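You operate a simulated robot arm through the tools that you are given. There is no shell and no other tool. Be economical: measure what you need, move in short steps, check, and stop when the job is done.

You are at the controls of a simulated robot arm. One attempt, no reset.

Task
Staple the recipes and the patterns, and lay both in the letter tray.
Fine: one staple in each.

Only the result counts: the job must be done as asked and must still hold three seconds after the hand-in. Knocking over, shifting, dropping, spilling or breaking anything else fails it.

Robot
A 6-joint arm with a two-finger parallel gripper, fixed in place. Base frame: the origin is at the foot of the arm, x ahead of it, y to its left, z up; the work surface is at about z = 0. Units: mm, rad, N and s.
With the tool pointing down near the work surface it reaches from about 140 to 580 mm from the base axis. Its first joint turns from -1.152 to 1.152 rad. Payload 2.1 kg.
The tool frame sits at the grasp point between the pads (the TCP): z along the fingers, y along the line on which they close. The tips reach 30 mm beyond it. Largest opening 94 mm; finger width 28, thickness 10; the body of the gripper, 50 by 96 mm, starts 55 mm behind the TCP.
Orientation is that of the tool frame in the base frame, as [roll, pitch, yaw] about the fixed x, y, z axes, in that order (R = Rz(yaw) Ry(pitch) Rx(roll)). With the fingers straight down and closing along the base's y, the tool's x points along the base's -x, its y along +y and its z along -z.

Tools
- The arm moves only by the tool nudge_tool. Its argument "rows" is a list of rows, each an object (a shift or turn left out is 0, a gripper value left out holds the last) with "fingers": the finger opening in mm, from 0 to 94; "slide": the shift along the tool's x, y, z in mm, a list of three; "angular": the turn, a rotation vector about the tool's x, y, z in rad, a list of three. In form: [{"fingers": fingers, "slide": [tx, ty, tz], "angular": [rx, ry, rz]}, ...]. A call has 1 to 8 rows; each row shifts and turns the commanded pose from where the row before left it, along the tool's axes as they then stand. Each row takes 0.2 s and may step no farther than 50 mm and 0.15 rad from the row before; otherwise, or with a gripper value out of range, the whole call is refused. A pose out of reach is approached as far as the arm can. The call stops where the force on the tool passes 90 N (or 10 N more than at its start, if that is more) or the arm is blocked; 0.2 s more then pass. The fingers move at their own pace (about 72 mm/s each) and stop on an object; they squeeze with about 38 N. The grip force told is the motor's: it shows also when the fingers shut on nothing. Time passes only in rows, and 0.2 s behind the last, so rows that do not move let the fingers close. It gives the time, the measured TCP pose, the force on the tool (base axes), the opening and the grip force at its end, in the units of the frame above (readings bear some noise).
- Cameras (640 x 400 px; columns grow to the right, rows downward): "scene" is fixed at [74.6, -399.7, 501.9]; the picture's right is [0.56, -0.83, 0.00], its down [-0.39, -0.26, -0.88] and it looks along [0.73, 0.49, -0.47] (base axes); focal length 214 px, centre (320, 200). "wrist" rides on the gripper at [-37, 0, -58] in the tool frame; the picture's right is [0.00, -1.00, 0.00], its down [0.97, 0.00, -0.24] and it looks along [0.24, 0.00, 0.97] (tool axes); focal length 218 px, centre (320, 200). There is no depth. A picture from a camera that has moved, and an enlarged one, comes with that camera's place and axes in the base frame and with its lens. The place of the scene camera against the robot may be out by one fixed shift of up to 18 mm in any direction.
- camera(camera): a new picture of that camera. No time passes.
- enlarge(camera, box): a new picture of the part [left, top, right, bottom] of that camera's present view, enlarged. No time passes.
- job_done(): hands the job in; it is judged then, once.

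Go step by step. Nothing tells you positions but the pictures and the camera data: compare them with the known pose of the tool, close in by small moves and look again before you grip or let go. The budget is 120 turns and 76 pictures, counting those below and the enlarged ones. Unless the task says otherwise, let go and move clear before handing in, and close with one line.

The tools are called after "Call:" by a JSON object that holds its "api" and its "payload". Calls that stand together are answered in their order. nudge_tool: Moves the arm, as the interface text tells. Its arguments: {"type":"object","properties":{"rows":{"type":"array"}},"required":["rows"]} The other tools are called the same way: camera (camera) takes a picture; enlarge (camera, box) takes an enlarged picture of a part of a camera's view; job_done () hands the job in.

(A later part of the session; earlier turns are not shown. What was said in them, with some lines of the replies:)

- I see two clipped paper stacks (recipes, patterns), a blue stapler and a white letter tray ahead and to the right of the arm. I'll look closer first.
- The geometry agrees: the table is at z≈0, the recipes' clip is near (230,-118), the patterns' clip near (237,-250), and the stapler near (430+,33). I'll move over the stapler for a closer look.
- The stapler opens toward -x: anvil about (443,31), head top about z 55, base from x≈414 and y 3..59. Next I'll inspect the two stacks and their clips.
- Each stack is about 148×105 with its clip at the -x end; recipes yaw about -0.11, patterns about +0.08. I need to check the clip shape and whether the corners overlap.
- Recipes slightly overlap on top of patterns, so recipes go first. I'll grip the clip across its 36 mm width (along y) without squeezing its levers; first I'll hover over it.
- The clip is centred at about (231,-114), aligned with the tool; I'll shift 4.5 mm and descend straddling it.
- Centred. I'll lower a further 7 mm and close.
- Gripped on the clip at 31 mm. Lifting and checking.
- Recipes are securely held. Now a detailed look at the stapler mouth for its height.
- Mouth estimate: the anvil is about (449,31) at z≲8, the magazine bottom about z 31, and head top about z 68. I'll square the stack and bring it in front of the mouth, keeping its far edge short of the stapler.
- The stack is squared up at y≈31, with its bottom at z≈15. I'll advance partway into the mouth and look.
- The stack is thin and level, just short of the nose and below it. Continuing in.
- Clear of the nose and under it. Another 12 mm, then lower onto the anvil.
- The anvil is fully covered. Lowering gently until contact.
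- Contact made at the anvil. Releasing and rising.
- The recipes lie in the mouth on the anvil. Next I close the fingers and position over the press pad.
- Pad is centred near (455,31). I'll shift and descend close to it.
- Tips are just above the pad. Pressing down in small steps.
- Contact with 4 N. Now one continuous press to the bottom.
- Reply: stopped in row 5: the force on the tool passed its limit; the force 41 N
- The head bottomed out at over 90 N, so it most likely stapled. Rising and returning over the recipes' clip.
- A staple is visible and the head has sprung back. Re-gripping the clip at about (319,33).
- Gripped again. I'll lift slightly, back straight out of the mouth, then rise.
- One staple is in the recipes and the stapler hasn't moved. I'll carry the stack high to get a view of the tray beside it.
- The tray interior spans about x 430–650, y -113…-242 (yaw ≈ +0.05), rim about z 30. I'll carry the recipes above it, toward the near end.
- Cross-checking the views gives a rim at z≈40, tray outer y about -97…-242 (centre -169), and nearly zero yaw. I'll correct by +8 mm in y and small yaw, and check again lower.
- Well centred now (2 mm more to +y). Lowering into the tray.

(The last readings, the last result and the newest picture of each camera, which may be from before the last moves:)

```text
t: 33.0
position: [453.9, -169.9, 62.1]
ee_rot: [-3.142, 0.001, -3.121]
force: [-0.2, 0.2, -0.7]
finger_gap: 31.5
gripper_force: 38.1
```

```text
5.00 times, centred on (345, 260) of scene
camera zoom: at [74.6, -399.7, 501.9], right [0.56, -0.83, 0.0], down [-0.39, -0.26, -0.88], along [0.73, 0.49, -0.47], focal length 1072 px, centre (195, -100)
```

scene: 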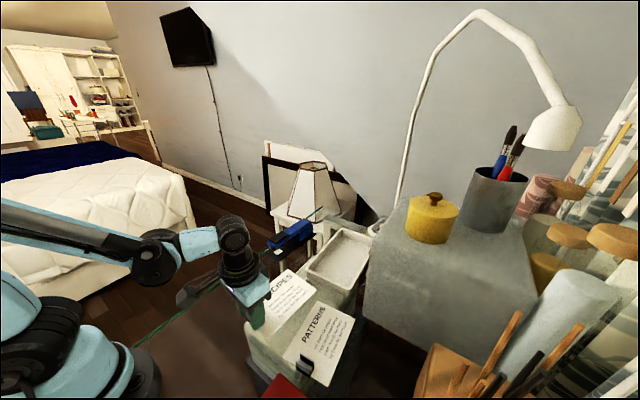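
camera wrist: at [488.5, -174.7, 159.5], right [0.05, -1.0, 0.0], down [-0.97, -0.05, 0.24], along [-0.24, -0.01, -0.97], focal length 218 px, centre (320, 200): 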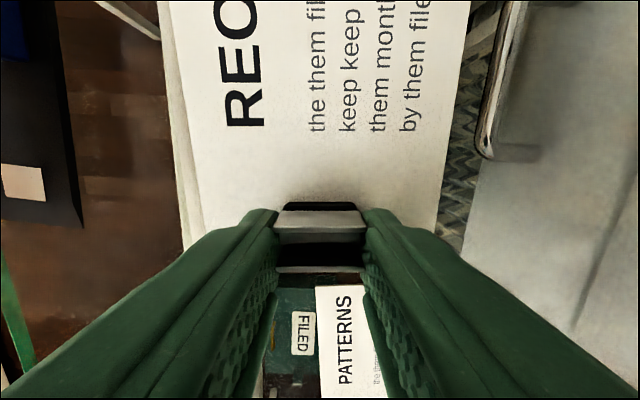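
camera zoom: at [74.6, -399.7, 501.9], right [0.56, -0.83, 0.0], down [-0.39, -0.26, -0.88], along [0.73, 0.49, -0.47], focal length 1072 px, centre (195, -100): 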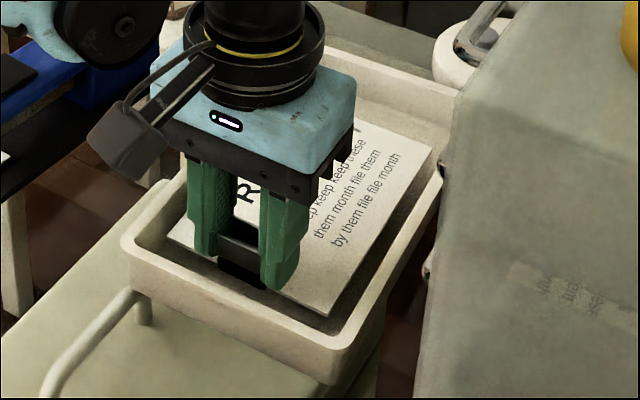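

Clean fit. Lowering gently to the tray floor.

Call:
{"api": "nudge_tool", "payload": {"rows": [{"slide": [0, 0, 8]}, {"slide": [0, 0, 6]}, {}]}}

Call:
{"api": "nudge_tool", "payload": {"rows": [{"slide": [0, 0, 3]}, {}]}}

Call:
{"api": "nudge_tool", "payload": {"rows": [{"slide": [0, 0, 2]}, {}]}}

```text
t: 33.8
position: [453.9, -168.2, 48.3]
ee_rot: [3.14, 0.001, -3.119]
force: [0.0, 0.8, -0.5]
finger_gap: 31.3
gripper_force: 37.5
```

```text
t: 34.4
position: [453.6, -169.2, 46.1]
ee_rot: [3.139, 0.001, -3.12]
force: [0.2, -0.3, -1.4]
finger_gap: 31.1
gripper_force: 38.0
```

```text
t: 35.0
position: [453.7, -168.2, 43.0]
ee_rot: [3.139, 0.002, -3.12]
force: [0.2, 1.4, 1.3]
finger_gap: 31.2
gripper_force: 38.2
```

Call:
{"api": "nudge_tool", "payload": {"rows": [{"slide": [0, 0, 1.5]}, {}]}}

```text
t: 35.6
position: [453.0, -168.4, 43.7]
ee_rot: [3.138, 0.003, -3.12]
force: [5.2, 2.7, 29.2]
finger_gap: 31.2
gripper_force: 38.2
```

The stack is on the tray floor. Releasing and rising to view it.

Call:
{"api": "nudge_tool", "payload": {"rows": [{"slide": [0, 0, -1.5]}, {"fingers": 60}, {}, {"slide": [0, 0, -20]}, {"slide": [0, 0, -40]}, {"slide": [0, 0, -50]}, {"slide": [0, 0, -50]}, {}]}}

Call:
{"api": "camera", "payload": {"camera": "wrist"}}

Call:
{"api": "enlarge", "payload": {"camera": "scene", "box": [260, 200, 390, 380]}}

```text
t: 37.4
position: [449.9, -170.7, 203.6]
ee_rot: [3.14, 0.001, -3.118]
force: [0.0, 0.8, 0.5]
finger_gap: 60.0
gripper_force: 0.0
```

```text
28 pictures are left
camera wrist: at [486.4, -168.6, 262.7], right [0.02, -1.0, 0.0], down [-0.97, -0.02, 0.24], along [-0.24, 0.0, -0.97], focal length 218 px, centre (320, 200)
```

wrist: 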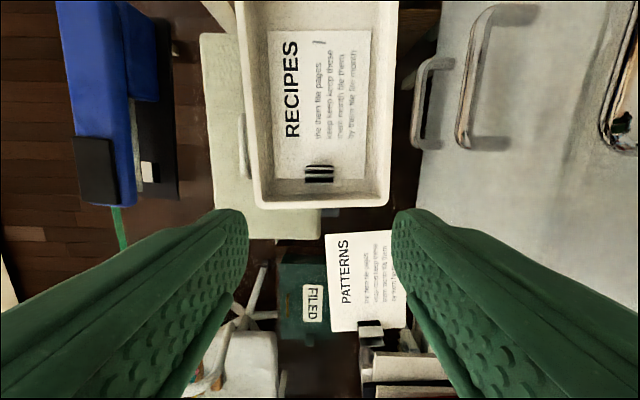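

```text
2.22 times, centred on (325, 290) of scene
camera zoom: at [74.6, -399.7, 501.9], right [0.56, -0.83, 0.0], down [-0.39, -0.26, -0.88], along [0.73, 0.49, -0.47], focal length 477 px, centre (309, 0)
```

zoom: 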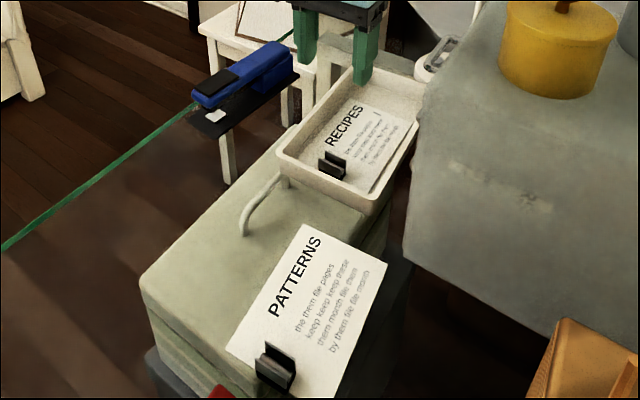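

Recipes are in the tray with the staple visible. Now for the patterns clip near (237,-244).

Call:
{"api": "nudge_tool", "payload": {"rows": [{"angular": [0, 0, -0.057], "fingers": 70}, {"slide": [36, -9.3, 17]}, {"slide": [36, -9.3, 17]}, {"slide": [36, -9.3, 17]}, {"slide": [36, -9.3, 17]}, {"slide": [36, -9.3, 17]}, {"slide": [36, -9.3, 17]}, {}]}}

Call:
{"api": "camera", "payload": {"camera": "wrist"}}

```text
t: 39.2
position: [242.3, -243.3, 101.7]
ee_rot: [3.139, 0.002, -3.065]
force: [-0.2, 0.0, -1.1]
finger_gap: 70.1
gripper_force: 0.2
```

```text
26 pictures are left
camera wrist: at [279.0, -238.5, 160.5], right [0.08, -1.0, 0.0], down [-0.97, -0.08, 0.24], along [-0.24, -0.02, -0.97], focal length 218 px, centre (320, 200)
```

wrist: 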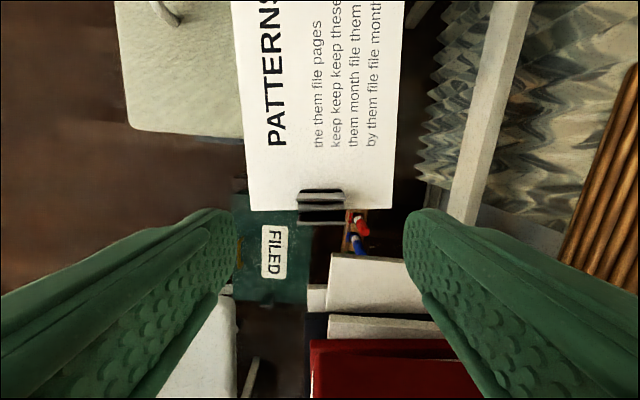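

Clip centred and aligned; shifting 3 mm and descending.

Call:
{"api": "nudge_tool", "payload": {"rows": [{"slide": [3, 0, 30]}, {"slide": [0, 0, 22]}, {}]}}

Call:
{"api": "camera", "payload": {"camera": "wrist"}}

```text
t: 40.0
position: [238.3, -241.1, 49.5]
ee_rot: [3.14, 0.002, -3.065]
force: [1.0, 0.3, -0.9]
finger_gap: 70.0
gripper_force: 0.2
```

```text
25 pictures are left
camera wrist: at [274.9, -236.9, 109.1], right [0.08, -1.0, 0.0], down [-0.97, -0.08, 0.24], along [-0.24, -0.02, -0.97], focal length 218 px, centre (320, 200)
```

wrist: 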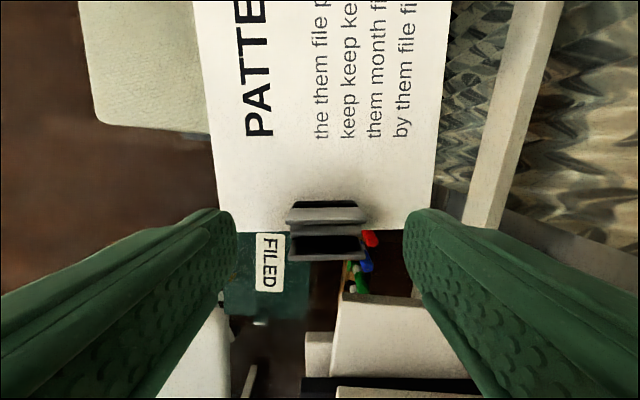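

Call:
{"api": "nudge_tool", "payload": {"rows": [{"slide": [0, -2, 5]}, {"slide": [0, 0, 6.5]}, {}, {"fingers": 25}, {}, {}]}}

Call:
{"api": "camera", "payload": {"camera": "wrist"}}

```text
t: 41.4
position: [237.5, -243.9, 37.4]
ee_rot: [3.141, 0.001, -3.065]
force: [-0.1, 1.0, -0.7]
finger_gap: 31.6
gripper_force: 37.5
```

```text
24 pictures are left
camera wrist: at [274.4, -240.1, 97.6], right [0.08, -1.0, 0.0], down [-0.97, -0.08, 0.24], along [-0.24, -0.02, -0.97], focal length 218 px, centre (320, 200)
```

wrist: 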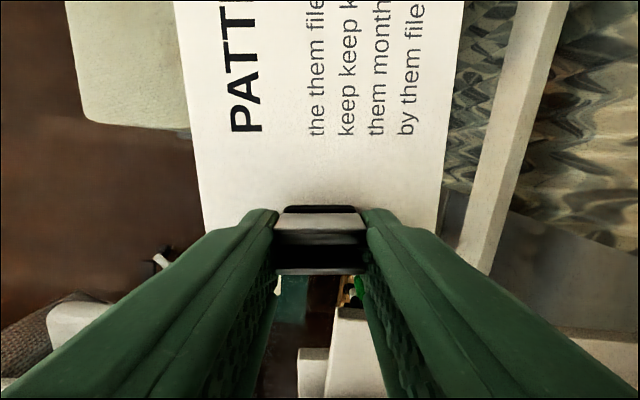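

Gripped with the same geometry. Lifting, squaring up and moving in front of the stapler mouth.

Call:
{"api": "nudge_tool", "payload": {"rows": [{"slide": [0, 0, -10]}, {"slide": [0, 0, -40]}, {"angular": [0, 0, 0.077]}, {"slide": [0, 46, 0]}, {"slide": [0, 46, 0]}, {"slide": [0, 46, 0]}, {"slide": [0, 46, 0]}, {}]}}

Call:
{"api": "nudge_tool", "payload": {"rows": [{"slide": [0, 46, 0]}, {"slide": [0, 45, 0]}, {"slide": [0, 0, 34]}, {}]}}

Call:
{"api": "enlarge", "payload": {"camera": "scene", "box": [200, 212, 320, 300]}}

```text
t: 43.2
position: [238.7, -64.8, 86.4]
ee_rot: [3.139, 0.003, -3.141]
force: [-0.6, 0.1, -1.0]
finger_gap: 31.5
gripper_force: 38.2
```

```text
t: 44.2
position: [237.5, 30.1, 53.6]
ee_rot: [3.139, 0.001, -3.141]
force: [-0.4, 0.0, -0.5]
finger_gap: 31.4
gripper_force: 37.9
```

```text
4.55 times, centred on (260, 256) of scene
camera zoom: at [74.6, -399.7, 501.9], right [0.56, -0.83, 0.0], down [-0.39, -0.26, -0.88], along [0.73, 0.49, -0.47], focal length 975 px, centre (593, -54)
```

zoom: 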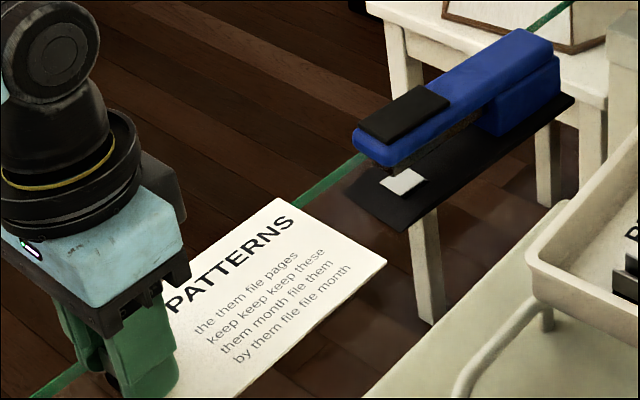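

Same configuration as before; inserting to x≈318 along the proven path.

Call:
{"api": "nudge_tool", "payload": {"rows": [{"slide": [-25, 1, 0]}, {"slide": [-25, 0, 0]}, {"slide": [-8, 0, 0]}, {"slide": [-8, 0, 0]}, {}]}}

Call:
{"api": "enlarge", "payload": {"camera": "scene", "box": [250, 226, 314, 266]}}

```text
t: 45.4
position: [306.0, 32.1, 53.5]
ee_rot: [3.139, 0.002, 3.14]
force: [0.4, -0.3, -0.5]
finger_gap: 31.3
gripper_force: 38.2
```

```text
10.00 times, centred on (282, 246) of scene
camera zoom: at [74.6, -399.7, 501.9], right [0.56, -0.83, 0.0], down [-0.39, -0.26, -0.88], along [0.73, 0.49, -0.47], focal length 2145 px, centre (700, -260)
```

zoom: 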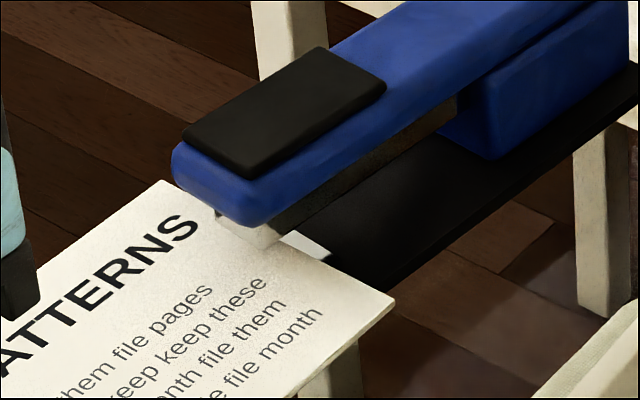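

Call:
{"api": "nudge_tool", "payload": {"rows": [{"slide": [-7, 0, 0]}, {"slide": [-6, 0, 0]}, {"slide": [0, 0, 5]}, {"slide": [0, 0, 4]}, {"slide": [0, 0, 2]}, {}]}}

Call:
{"api": "nudge_tool", "payload": {"rows": [{"slide": [0, 0, 2]}, {}]}}

Call:
{"api": "enlarge", "payload": {"camera": "scene", "box": [250, 226, 314, 266]}}

```text
t: 46.8
position: [317.0, 32.8, 43.6]
ee_rot: [3.14, 0.002, 3.141]
force: [-1.5, 0.8, 3.1]
finger_gap: 31.1
gripper_force: 37.9
```

```text
t: 47.4
position: [316.7, 31.7, 41.4]
ee_rot: [3.137, 0.001, -3.141]
force: [-2.9, 1.8, 8.4]
finger_gap: 31.3
gripper_force: 37.6
```

```text
10.00 times, centred on (282, 246) of scene
camera zoom: at [74.5, -399.7, 501.9], right [0.56, -0.83, 0.0], down [-0.39, -0.26, -0.88], along [0.73, 0.49, -0.47], focal length 2145 px, centre (700, -260)
```

zoom: 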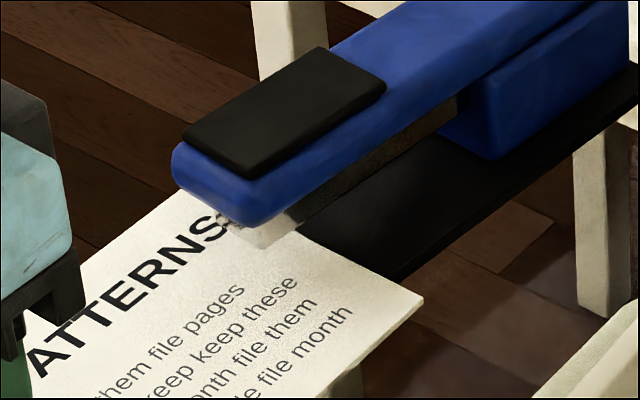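

The patterns rest on the anvil with the nose well over the sheet. Releasing, rising, closing the fingers and moving over the pad.

Call:
{"api": "nudge_tool", "payload": {"rows": [{"slide": [0, 0, -1], "fingers": 70}, {}, {}, {"slide": [0, 0, -20]}, {"slide": [0, 0, -50]}, {"slide": [0, 0, -40]}, {}]}}

Call:
{"api": "nudge_tool", "payload": {"rows": [{"slide": [-46, 0, 0], "fingers": 0}, {"slide": [-46, 0, 0]}, {"slide": [-44, -1, 0]}, {}, {"slide": [0, 0, 30]}, {"slide": [0, 0, 18]}, {}]}}

Call:
{"api": "enlarge", "payload": {"camera": "scene", "box": [230, 200, 330, 270]}}

```text
t: 49.0
position: [319.2, 33.1, 155.4]
ee_rot: [3.141, 0.003, 3.14]
force: [0.3, 0.1, -0.1]
finger_gap: 70.1
gripper_force: 0.1
```

```text
t: 50.6
position: [454.0, 31.1, 103.7]
ee_rot: [3.141, 0.001, 3.141]
force: [0.3, -0.1, 0.5]
finger_gap: 0.0
gripper_force: 32.7
```

```text
5.71 times, centred on (280, 235) of scene
camera zoom: at [74.6, -399.7, 501.9], right [0.56, -0.83, 0.0], down [-0.39, -0.26, -0.88], along [0.73, 0.49, -0.47], focal length 1226 px, centre (549, 0)
```

zoom: 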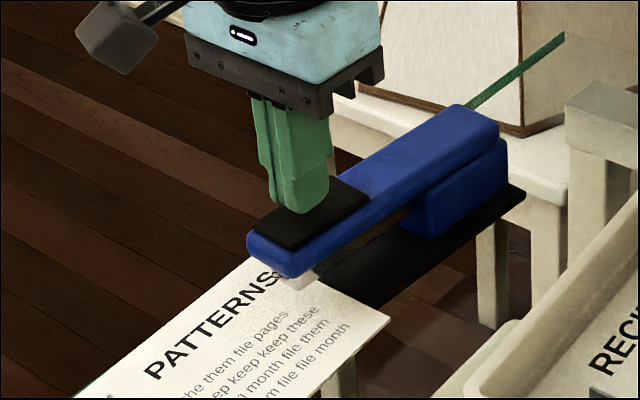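

Over the pad. One continuous press.

Call:
{"api": "nudge_tool", "payload": {"rows": [{"slide": [0, 0, 6]}, {"slide": [0, 0, 6]}, {"slide": [0, 0, 4]}, {"slide": [0, 0, 4]}, {"slide": [0, 0, 4]}, {"slide": [0, 0, 4]}, {"slide": [0, 0, 3]}, {}]}}

```text
t: 52.4
position: [452.7, 31.1, 75.9]
ee_rot: [3.137, 0.0, -3.14]
force: [-8.3, 7.8, 63.8]
finger_gap: 0.0
gripper_force: 33.0
```

Bottomed at 76 mm with 64 N; I'll push slightly more without releasing, to match the first press.

Call:
{"api": "nudge_tool", "payload": {"rows": [{"slide": [0, 0, 2]}, {"slide": [0, 0, 2]}, {}]}}

Call:
{"api": "nudge_tool", "payload": {"rows": [{"slide": [0, 0, -10]}, {"slide": [0, 0, -30]}, {"slide": [0, 0, -35]}, {"slide": [46, 0, 0], "fingers": 70}, {"slide": [46, 0, 0]}, {"slide": [42, 0, 0]}, {}]}}

Call:
{"api": "enlarge", "payload": {"camera": "scene", "box": [210, 220, 310, 290]}}

Call:
{"api": "camera", "payload": {"camera": "wrist"}}

```text
t: 52.9
position: [453.4, 30.8, 77.5]
ee_rot: [3.138, -0.002, -3.142]
force: [-4.6, -0.4, 41.6]
finger_gap: 0.0
gripper_force: 33.5
stopped in row 2: the force on the tool passed its limit (the readings are from after the stop); the commanded pose is now the measured one
```

```text
t: 54.5
position: [322.5, 33.8, 147.8]
ee_rot: [3.138, -0.002, -3.14]
force: [1.0, 0.5, -0.2]
finger_gap: 70.1
gripper_force: 0.1
```

```text
5.71 times, centred on (260, 255) of scene
camera zoom: at [74.6, -399.7, 501.9], right [0.56, -0.83, 0.0], down [-0.39, -0.26, -0.88], along [0.73, 0.49, -0.47], focal length 1226 px, centre (663, -114)
```

zoom: 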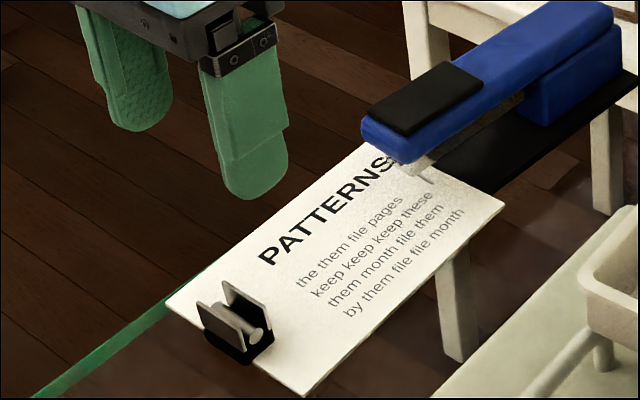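

```text
18 pictures are left
camera wrist: at [359.3, 35.5, 208.5], right [0.0, -1.0, 0.0], down [-0.97, 0.0, 0.24], along [-0.24, 0.0, -0.97], focal length 218 px, centre (320, 200)
```

wrist: 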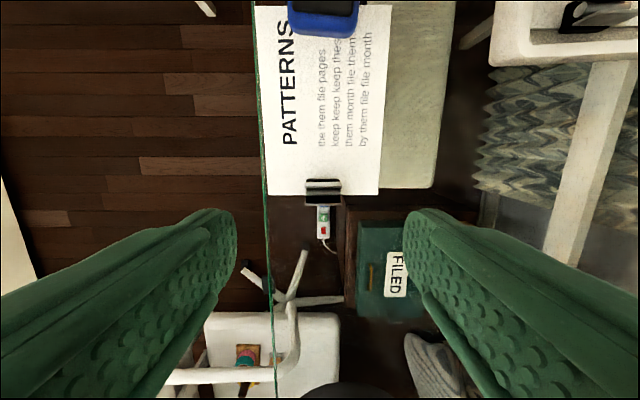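

A staple mark shows in the patterns. Re-gripping the clip and backing out.

Call:
{"api": "nudge_tool", "payload": {"rows": [{"slide": [4, -1.3, 40]}, {"slide": [0, 0, 40]}, {"slide": [0, 0, 27]}, {}, {"fingers": 25}, {}, {}]}}

Call:
{"api": "nudge_tool", "payload": {"rows": [{"slide": [0, 0, -6]}, {"slide": [0, 0, -6]}, {"slide": [20, 0, 0]}, {"slide": [30, 0, 0]}, {"slide": [30, 0, 0]}, {"slide": [0, 0, -40]}, {"slide": [0, 0, -50]}, {}]}}

Call:
{"api": "enlarge", "payload": {"camera": "scene", "box": [220, 190, 330, 270]}}

Call:
{"api": "camera", "payload": {"camera": "wrist"}}

```text
t: 56.0
position: [318.2, 30.5, 44.9]
ee_rot: [3.138, -0.002, -3.139]
force: [0.8, 0.8, -0.6]
finger_gap: 31.3
gripper_force: 37.9
```

```text
t: 57.9
position: [231.0, 30.3, 143.5]
ee_rot: [3.138, -0.001, -3.14]
force: [0.4, 0.5, -1.4]
finger_gap: 31.3
gripper_force: 38.2
```

```text
5.00 times, centred on (275, 230) of scene
camera zoom: at [74.6, -399.7, 501.9], right [0.56, -0.83, 0.0], down [-0.39, -0.26, -0.88], along [0.73, 0.49, -0.47], focal length 1072 px, centre (545, 50)
```

zoom: 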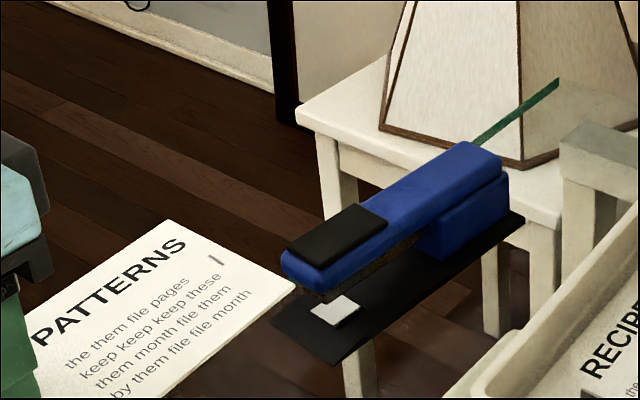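

```text
16 pictures are left
camera wrist: at [268.4, 31.8, 201.7], right [0.0, -1.0, 0.0], down [-0.97, 0.0, 0.24], along [-0.24, 0.0, -0.97], focal length 218 px, centre (320, 200)
```

wrist: 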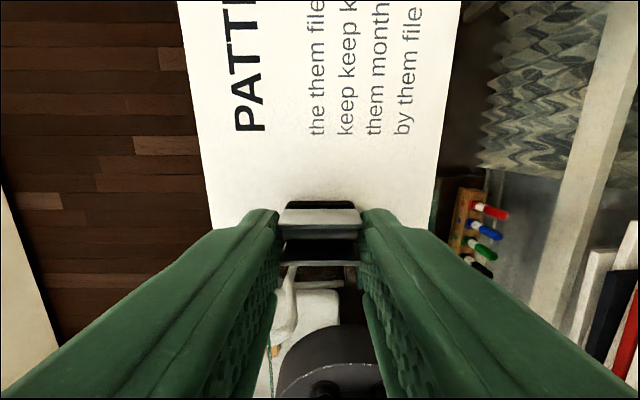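

Both staples are confirmed and the stapler is in place. I'll carry the patterns to the tray, offset 37 mm further in so its clip clears the first.

Call:
{"api": "nudge_tool", "payload": {"rows": [{"slide": [0, 0, -45]}, {"slide": [-37, -28.4, 0]}, {"slide": [-37, -28.4, 0]}, {"slide": [-37, -28.4, 0]}, {"slide": [-37, -28.4, 0]}, {"slide": [-37, -28.4, 0]}, {"slide": [-37, -28.4, 0]}, {"slide": [-37, -28.4, 0]}]}}

Call:
{"api": "nudge_tool", "payload": {"rows": [{"angular": [0, 0, -0.02]}, {"slide": [0, 0, 45]}, {"slide": [0, 0, 45]}, {}]}}

Call:
{"api": "enlarge", "payload": {"camera": "wrist", "box": [130, 0, 530, 260]}}

Call:
{"api": "enlarge", "payload": {"camera": "scene", "box": [300, 210, 400, 300]}}

```text
t: 59.6
position: [495.8, -168.2, 192.5]
ee_rot: [3.138, -0.001, -3.14]
force: [0.1, 0.3, 0.1]
finger_gap: 31.3
gripper_force: 38.2
```

```text
t: 60.6
position: [489.7, -169.0, 103.8]
ee_rot: [3.139, -0.001, -3.12]
force: [0.6, 0.3, -0.8]
finger_gap: 31.4
gripper_force: 38.0
```

```text
1.54 times, centred on (330, 130) of wrist
camera zoom: at [527.2, -166.4, 162.8], right [0.02, -1.0, 0.0], down [-0.97, -0.02, 0.24], along [-0.24, 0.0, -0.97], focal length 336 px, centre (305, 308)
```

zoom: 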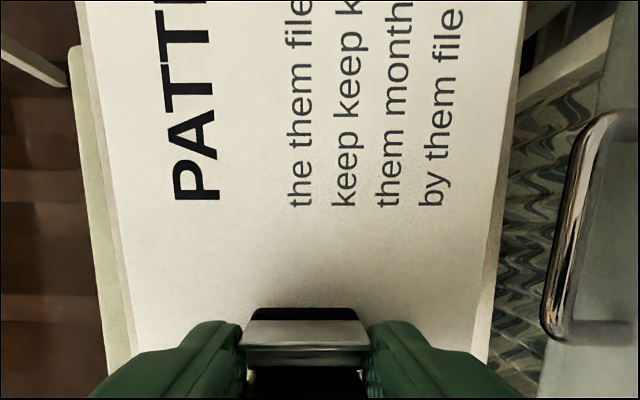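

```text
4.44 times, centred on (350, 255) of scene
camera zoom: at [74.6, -399.7, 501.9], right [0.56, -0.83, 0.0], down [-0.39, -0.26, -0.88], along [0.73, 0.49, -0.47], focal length 953 px, centre (187, -44)
```

zoom: 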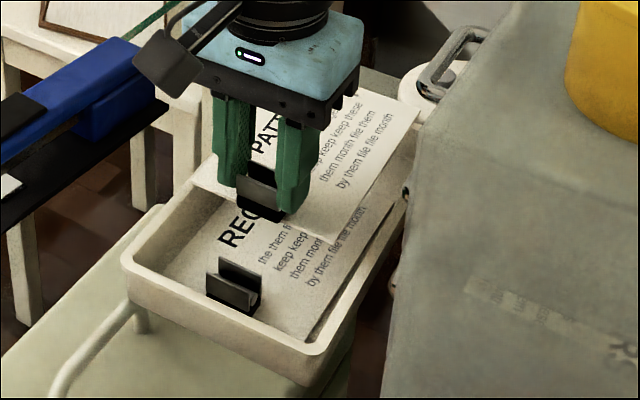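

Positioned correctly beyond the first clip and centred. Lowering in.

Call:
{"api": "nudge_tool", "payload": {"rows": [{"slide": [0, 0, 20]}, {"slide": [0, 0, 15]}, {}]}}

Call:
{"api": "enlarge", "payload": {"camera": "wrist", "box": [130, 0, 530, 260]}}

Call:
{"api": "enlarge", "payload": {"camera": "scene", "box": [300, 210, 400, 300]}}

```text
t: 61.5
position: [492.9, -168.2, 67.4]
ee_rot: [3.138, -0.001, -3.12]
force: [0.5, 0.1, -0.5]
finger_gap: 31.4
gripper_force: 38.0
```

```text
1.54 times, centred on (330, 130) of wrist
camera zoom: at [529.3, -166.3, 126.0], right [0.02, -1.0, 0.0], down [-0.97, -0.02, 0.24], along [-0.24, 0.0, -0.97], focal length 336 px, centre (305, 308)
```

zoom: 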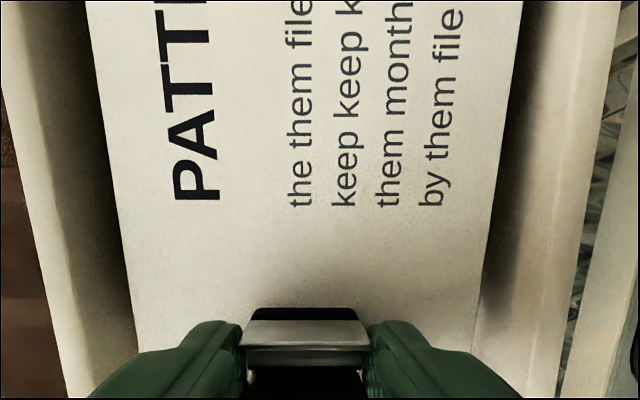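

```text
4.44 times, centred on (350, 255) of scene
camera zoom: at [74.6, -399.7, 501.9], right [0.56, -0.83, 0.0], down [-0.39, -0.26, -0.88], along [0.73, 0.49, -0.47], focal length 953 px, centre (187, -44)
```

zoom: 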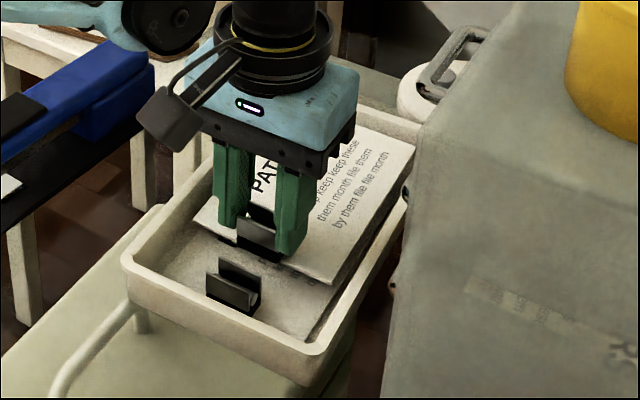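

Call:
{"api": "nudge_tool", "payload": {"rows": [{"slide": [0, 0, 6]}, {"slide": [0, 0, 4]}, {}]}}

Call:
{"api": "nudge_tool", "payload": {"rows": [{"slide": [0, 0, 2.5]}, {}]}}

Call:
{"api": "nudge_tool", "payload": {"rows": [{"slide": [0, 0, 2]}, {}]}}

```text
t: 62.2
position: [493.5, -168.4, 55.2]
ee_rot: [3.139, -0.001, -3.12]
force: [-0.5, 0.3, -1.2]
finger_gap: 30.8
gripper_force: 37.7
```

```text
t: 62.9
position: [494.9, -168.5, 53.4]
ee_rot: [3.138, -0.004, -3.119]
force: [0.3, 0.3, -0.6]
finger_gap: 31.4
gripper_force: 37.9
```

```text
t: 63.5
position: [492.8, -169.5, 50.5]
ee_rot: [3.14, -0.002, -3.121]
force: [-2.8, 2.1, 29.8]
finger_gap: 31.5
gripper_force: 37.8
```

Contact on the recipes below. Releasing and rising clear.

Call:
{"api": "nudge_tool", "payload": {"rows": [{"slide": [0, 0, -1]}, {"fingers": 55}, {}, {"slide": [0, 0, -20]}, {"slide": [0, 0, -40]}, {"slide": [0, 0, -50]}, {"slide": [0, 0, -50]}, {}]}}

Call:
{"api": "camera", "payload": {"camera": "wrist"}}

Call:
{"api": "enlarge", "payload": {"camera": "scene", "box": [260, 200, 400, 300]}}

```text
t: 65.2
position: [495.0, -171.5, 212.3]
ee_rot: [3.136, -0.002, -3.12]
force: [-0.6, 0.4, 0.6]
finger_gap: 55.1
gripper_force: 0.0
```

```text
11 pictures are left
camera wrist: at [531.1, -169.0, 271.2], right [0.02, -1.0, 0.0], down [-0.97, -0.02, 0.24], along [-0.24, 0.0, -0.97], focal length 218 px, centre (320, 200)
```

wrist: 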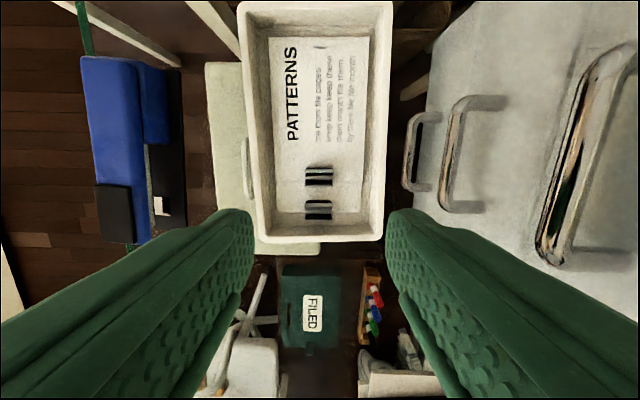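

```text
4.00 times, centred on (330, 250) of scene
camera zoom: at [74.6, -399.7, 501.9], right [0.56, -0.83, 0.0], down [-0.39, -0.26, -0.88], along [0.73, 0.49, -0.47], focal length 858 px, centre (280, 0)
```

zoom: 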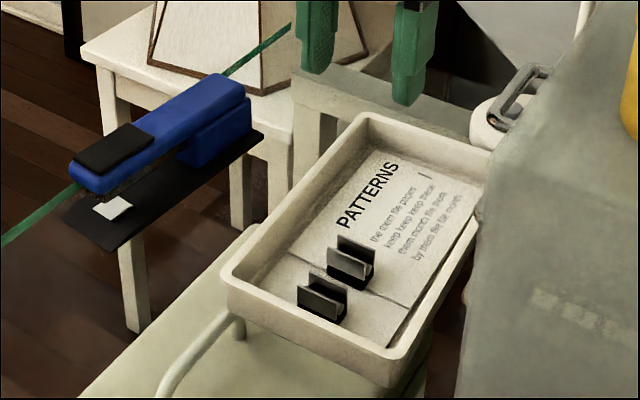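

Both stacks lie in the tray, each with one staple. The stapler and tray are undisturbed and the gripper is clear, so I'm handing in.

Call:
{"api": "job_done", "payload": {}}

```text
The job is handed in.
```

The recipes and the patterns each have one staple, and both lie in the letter tray with their clips still on; the patterns sit on top of the recipes.
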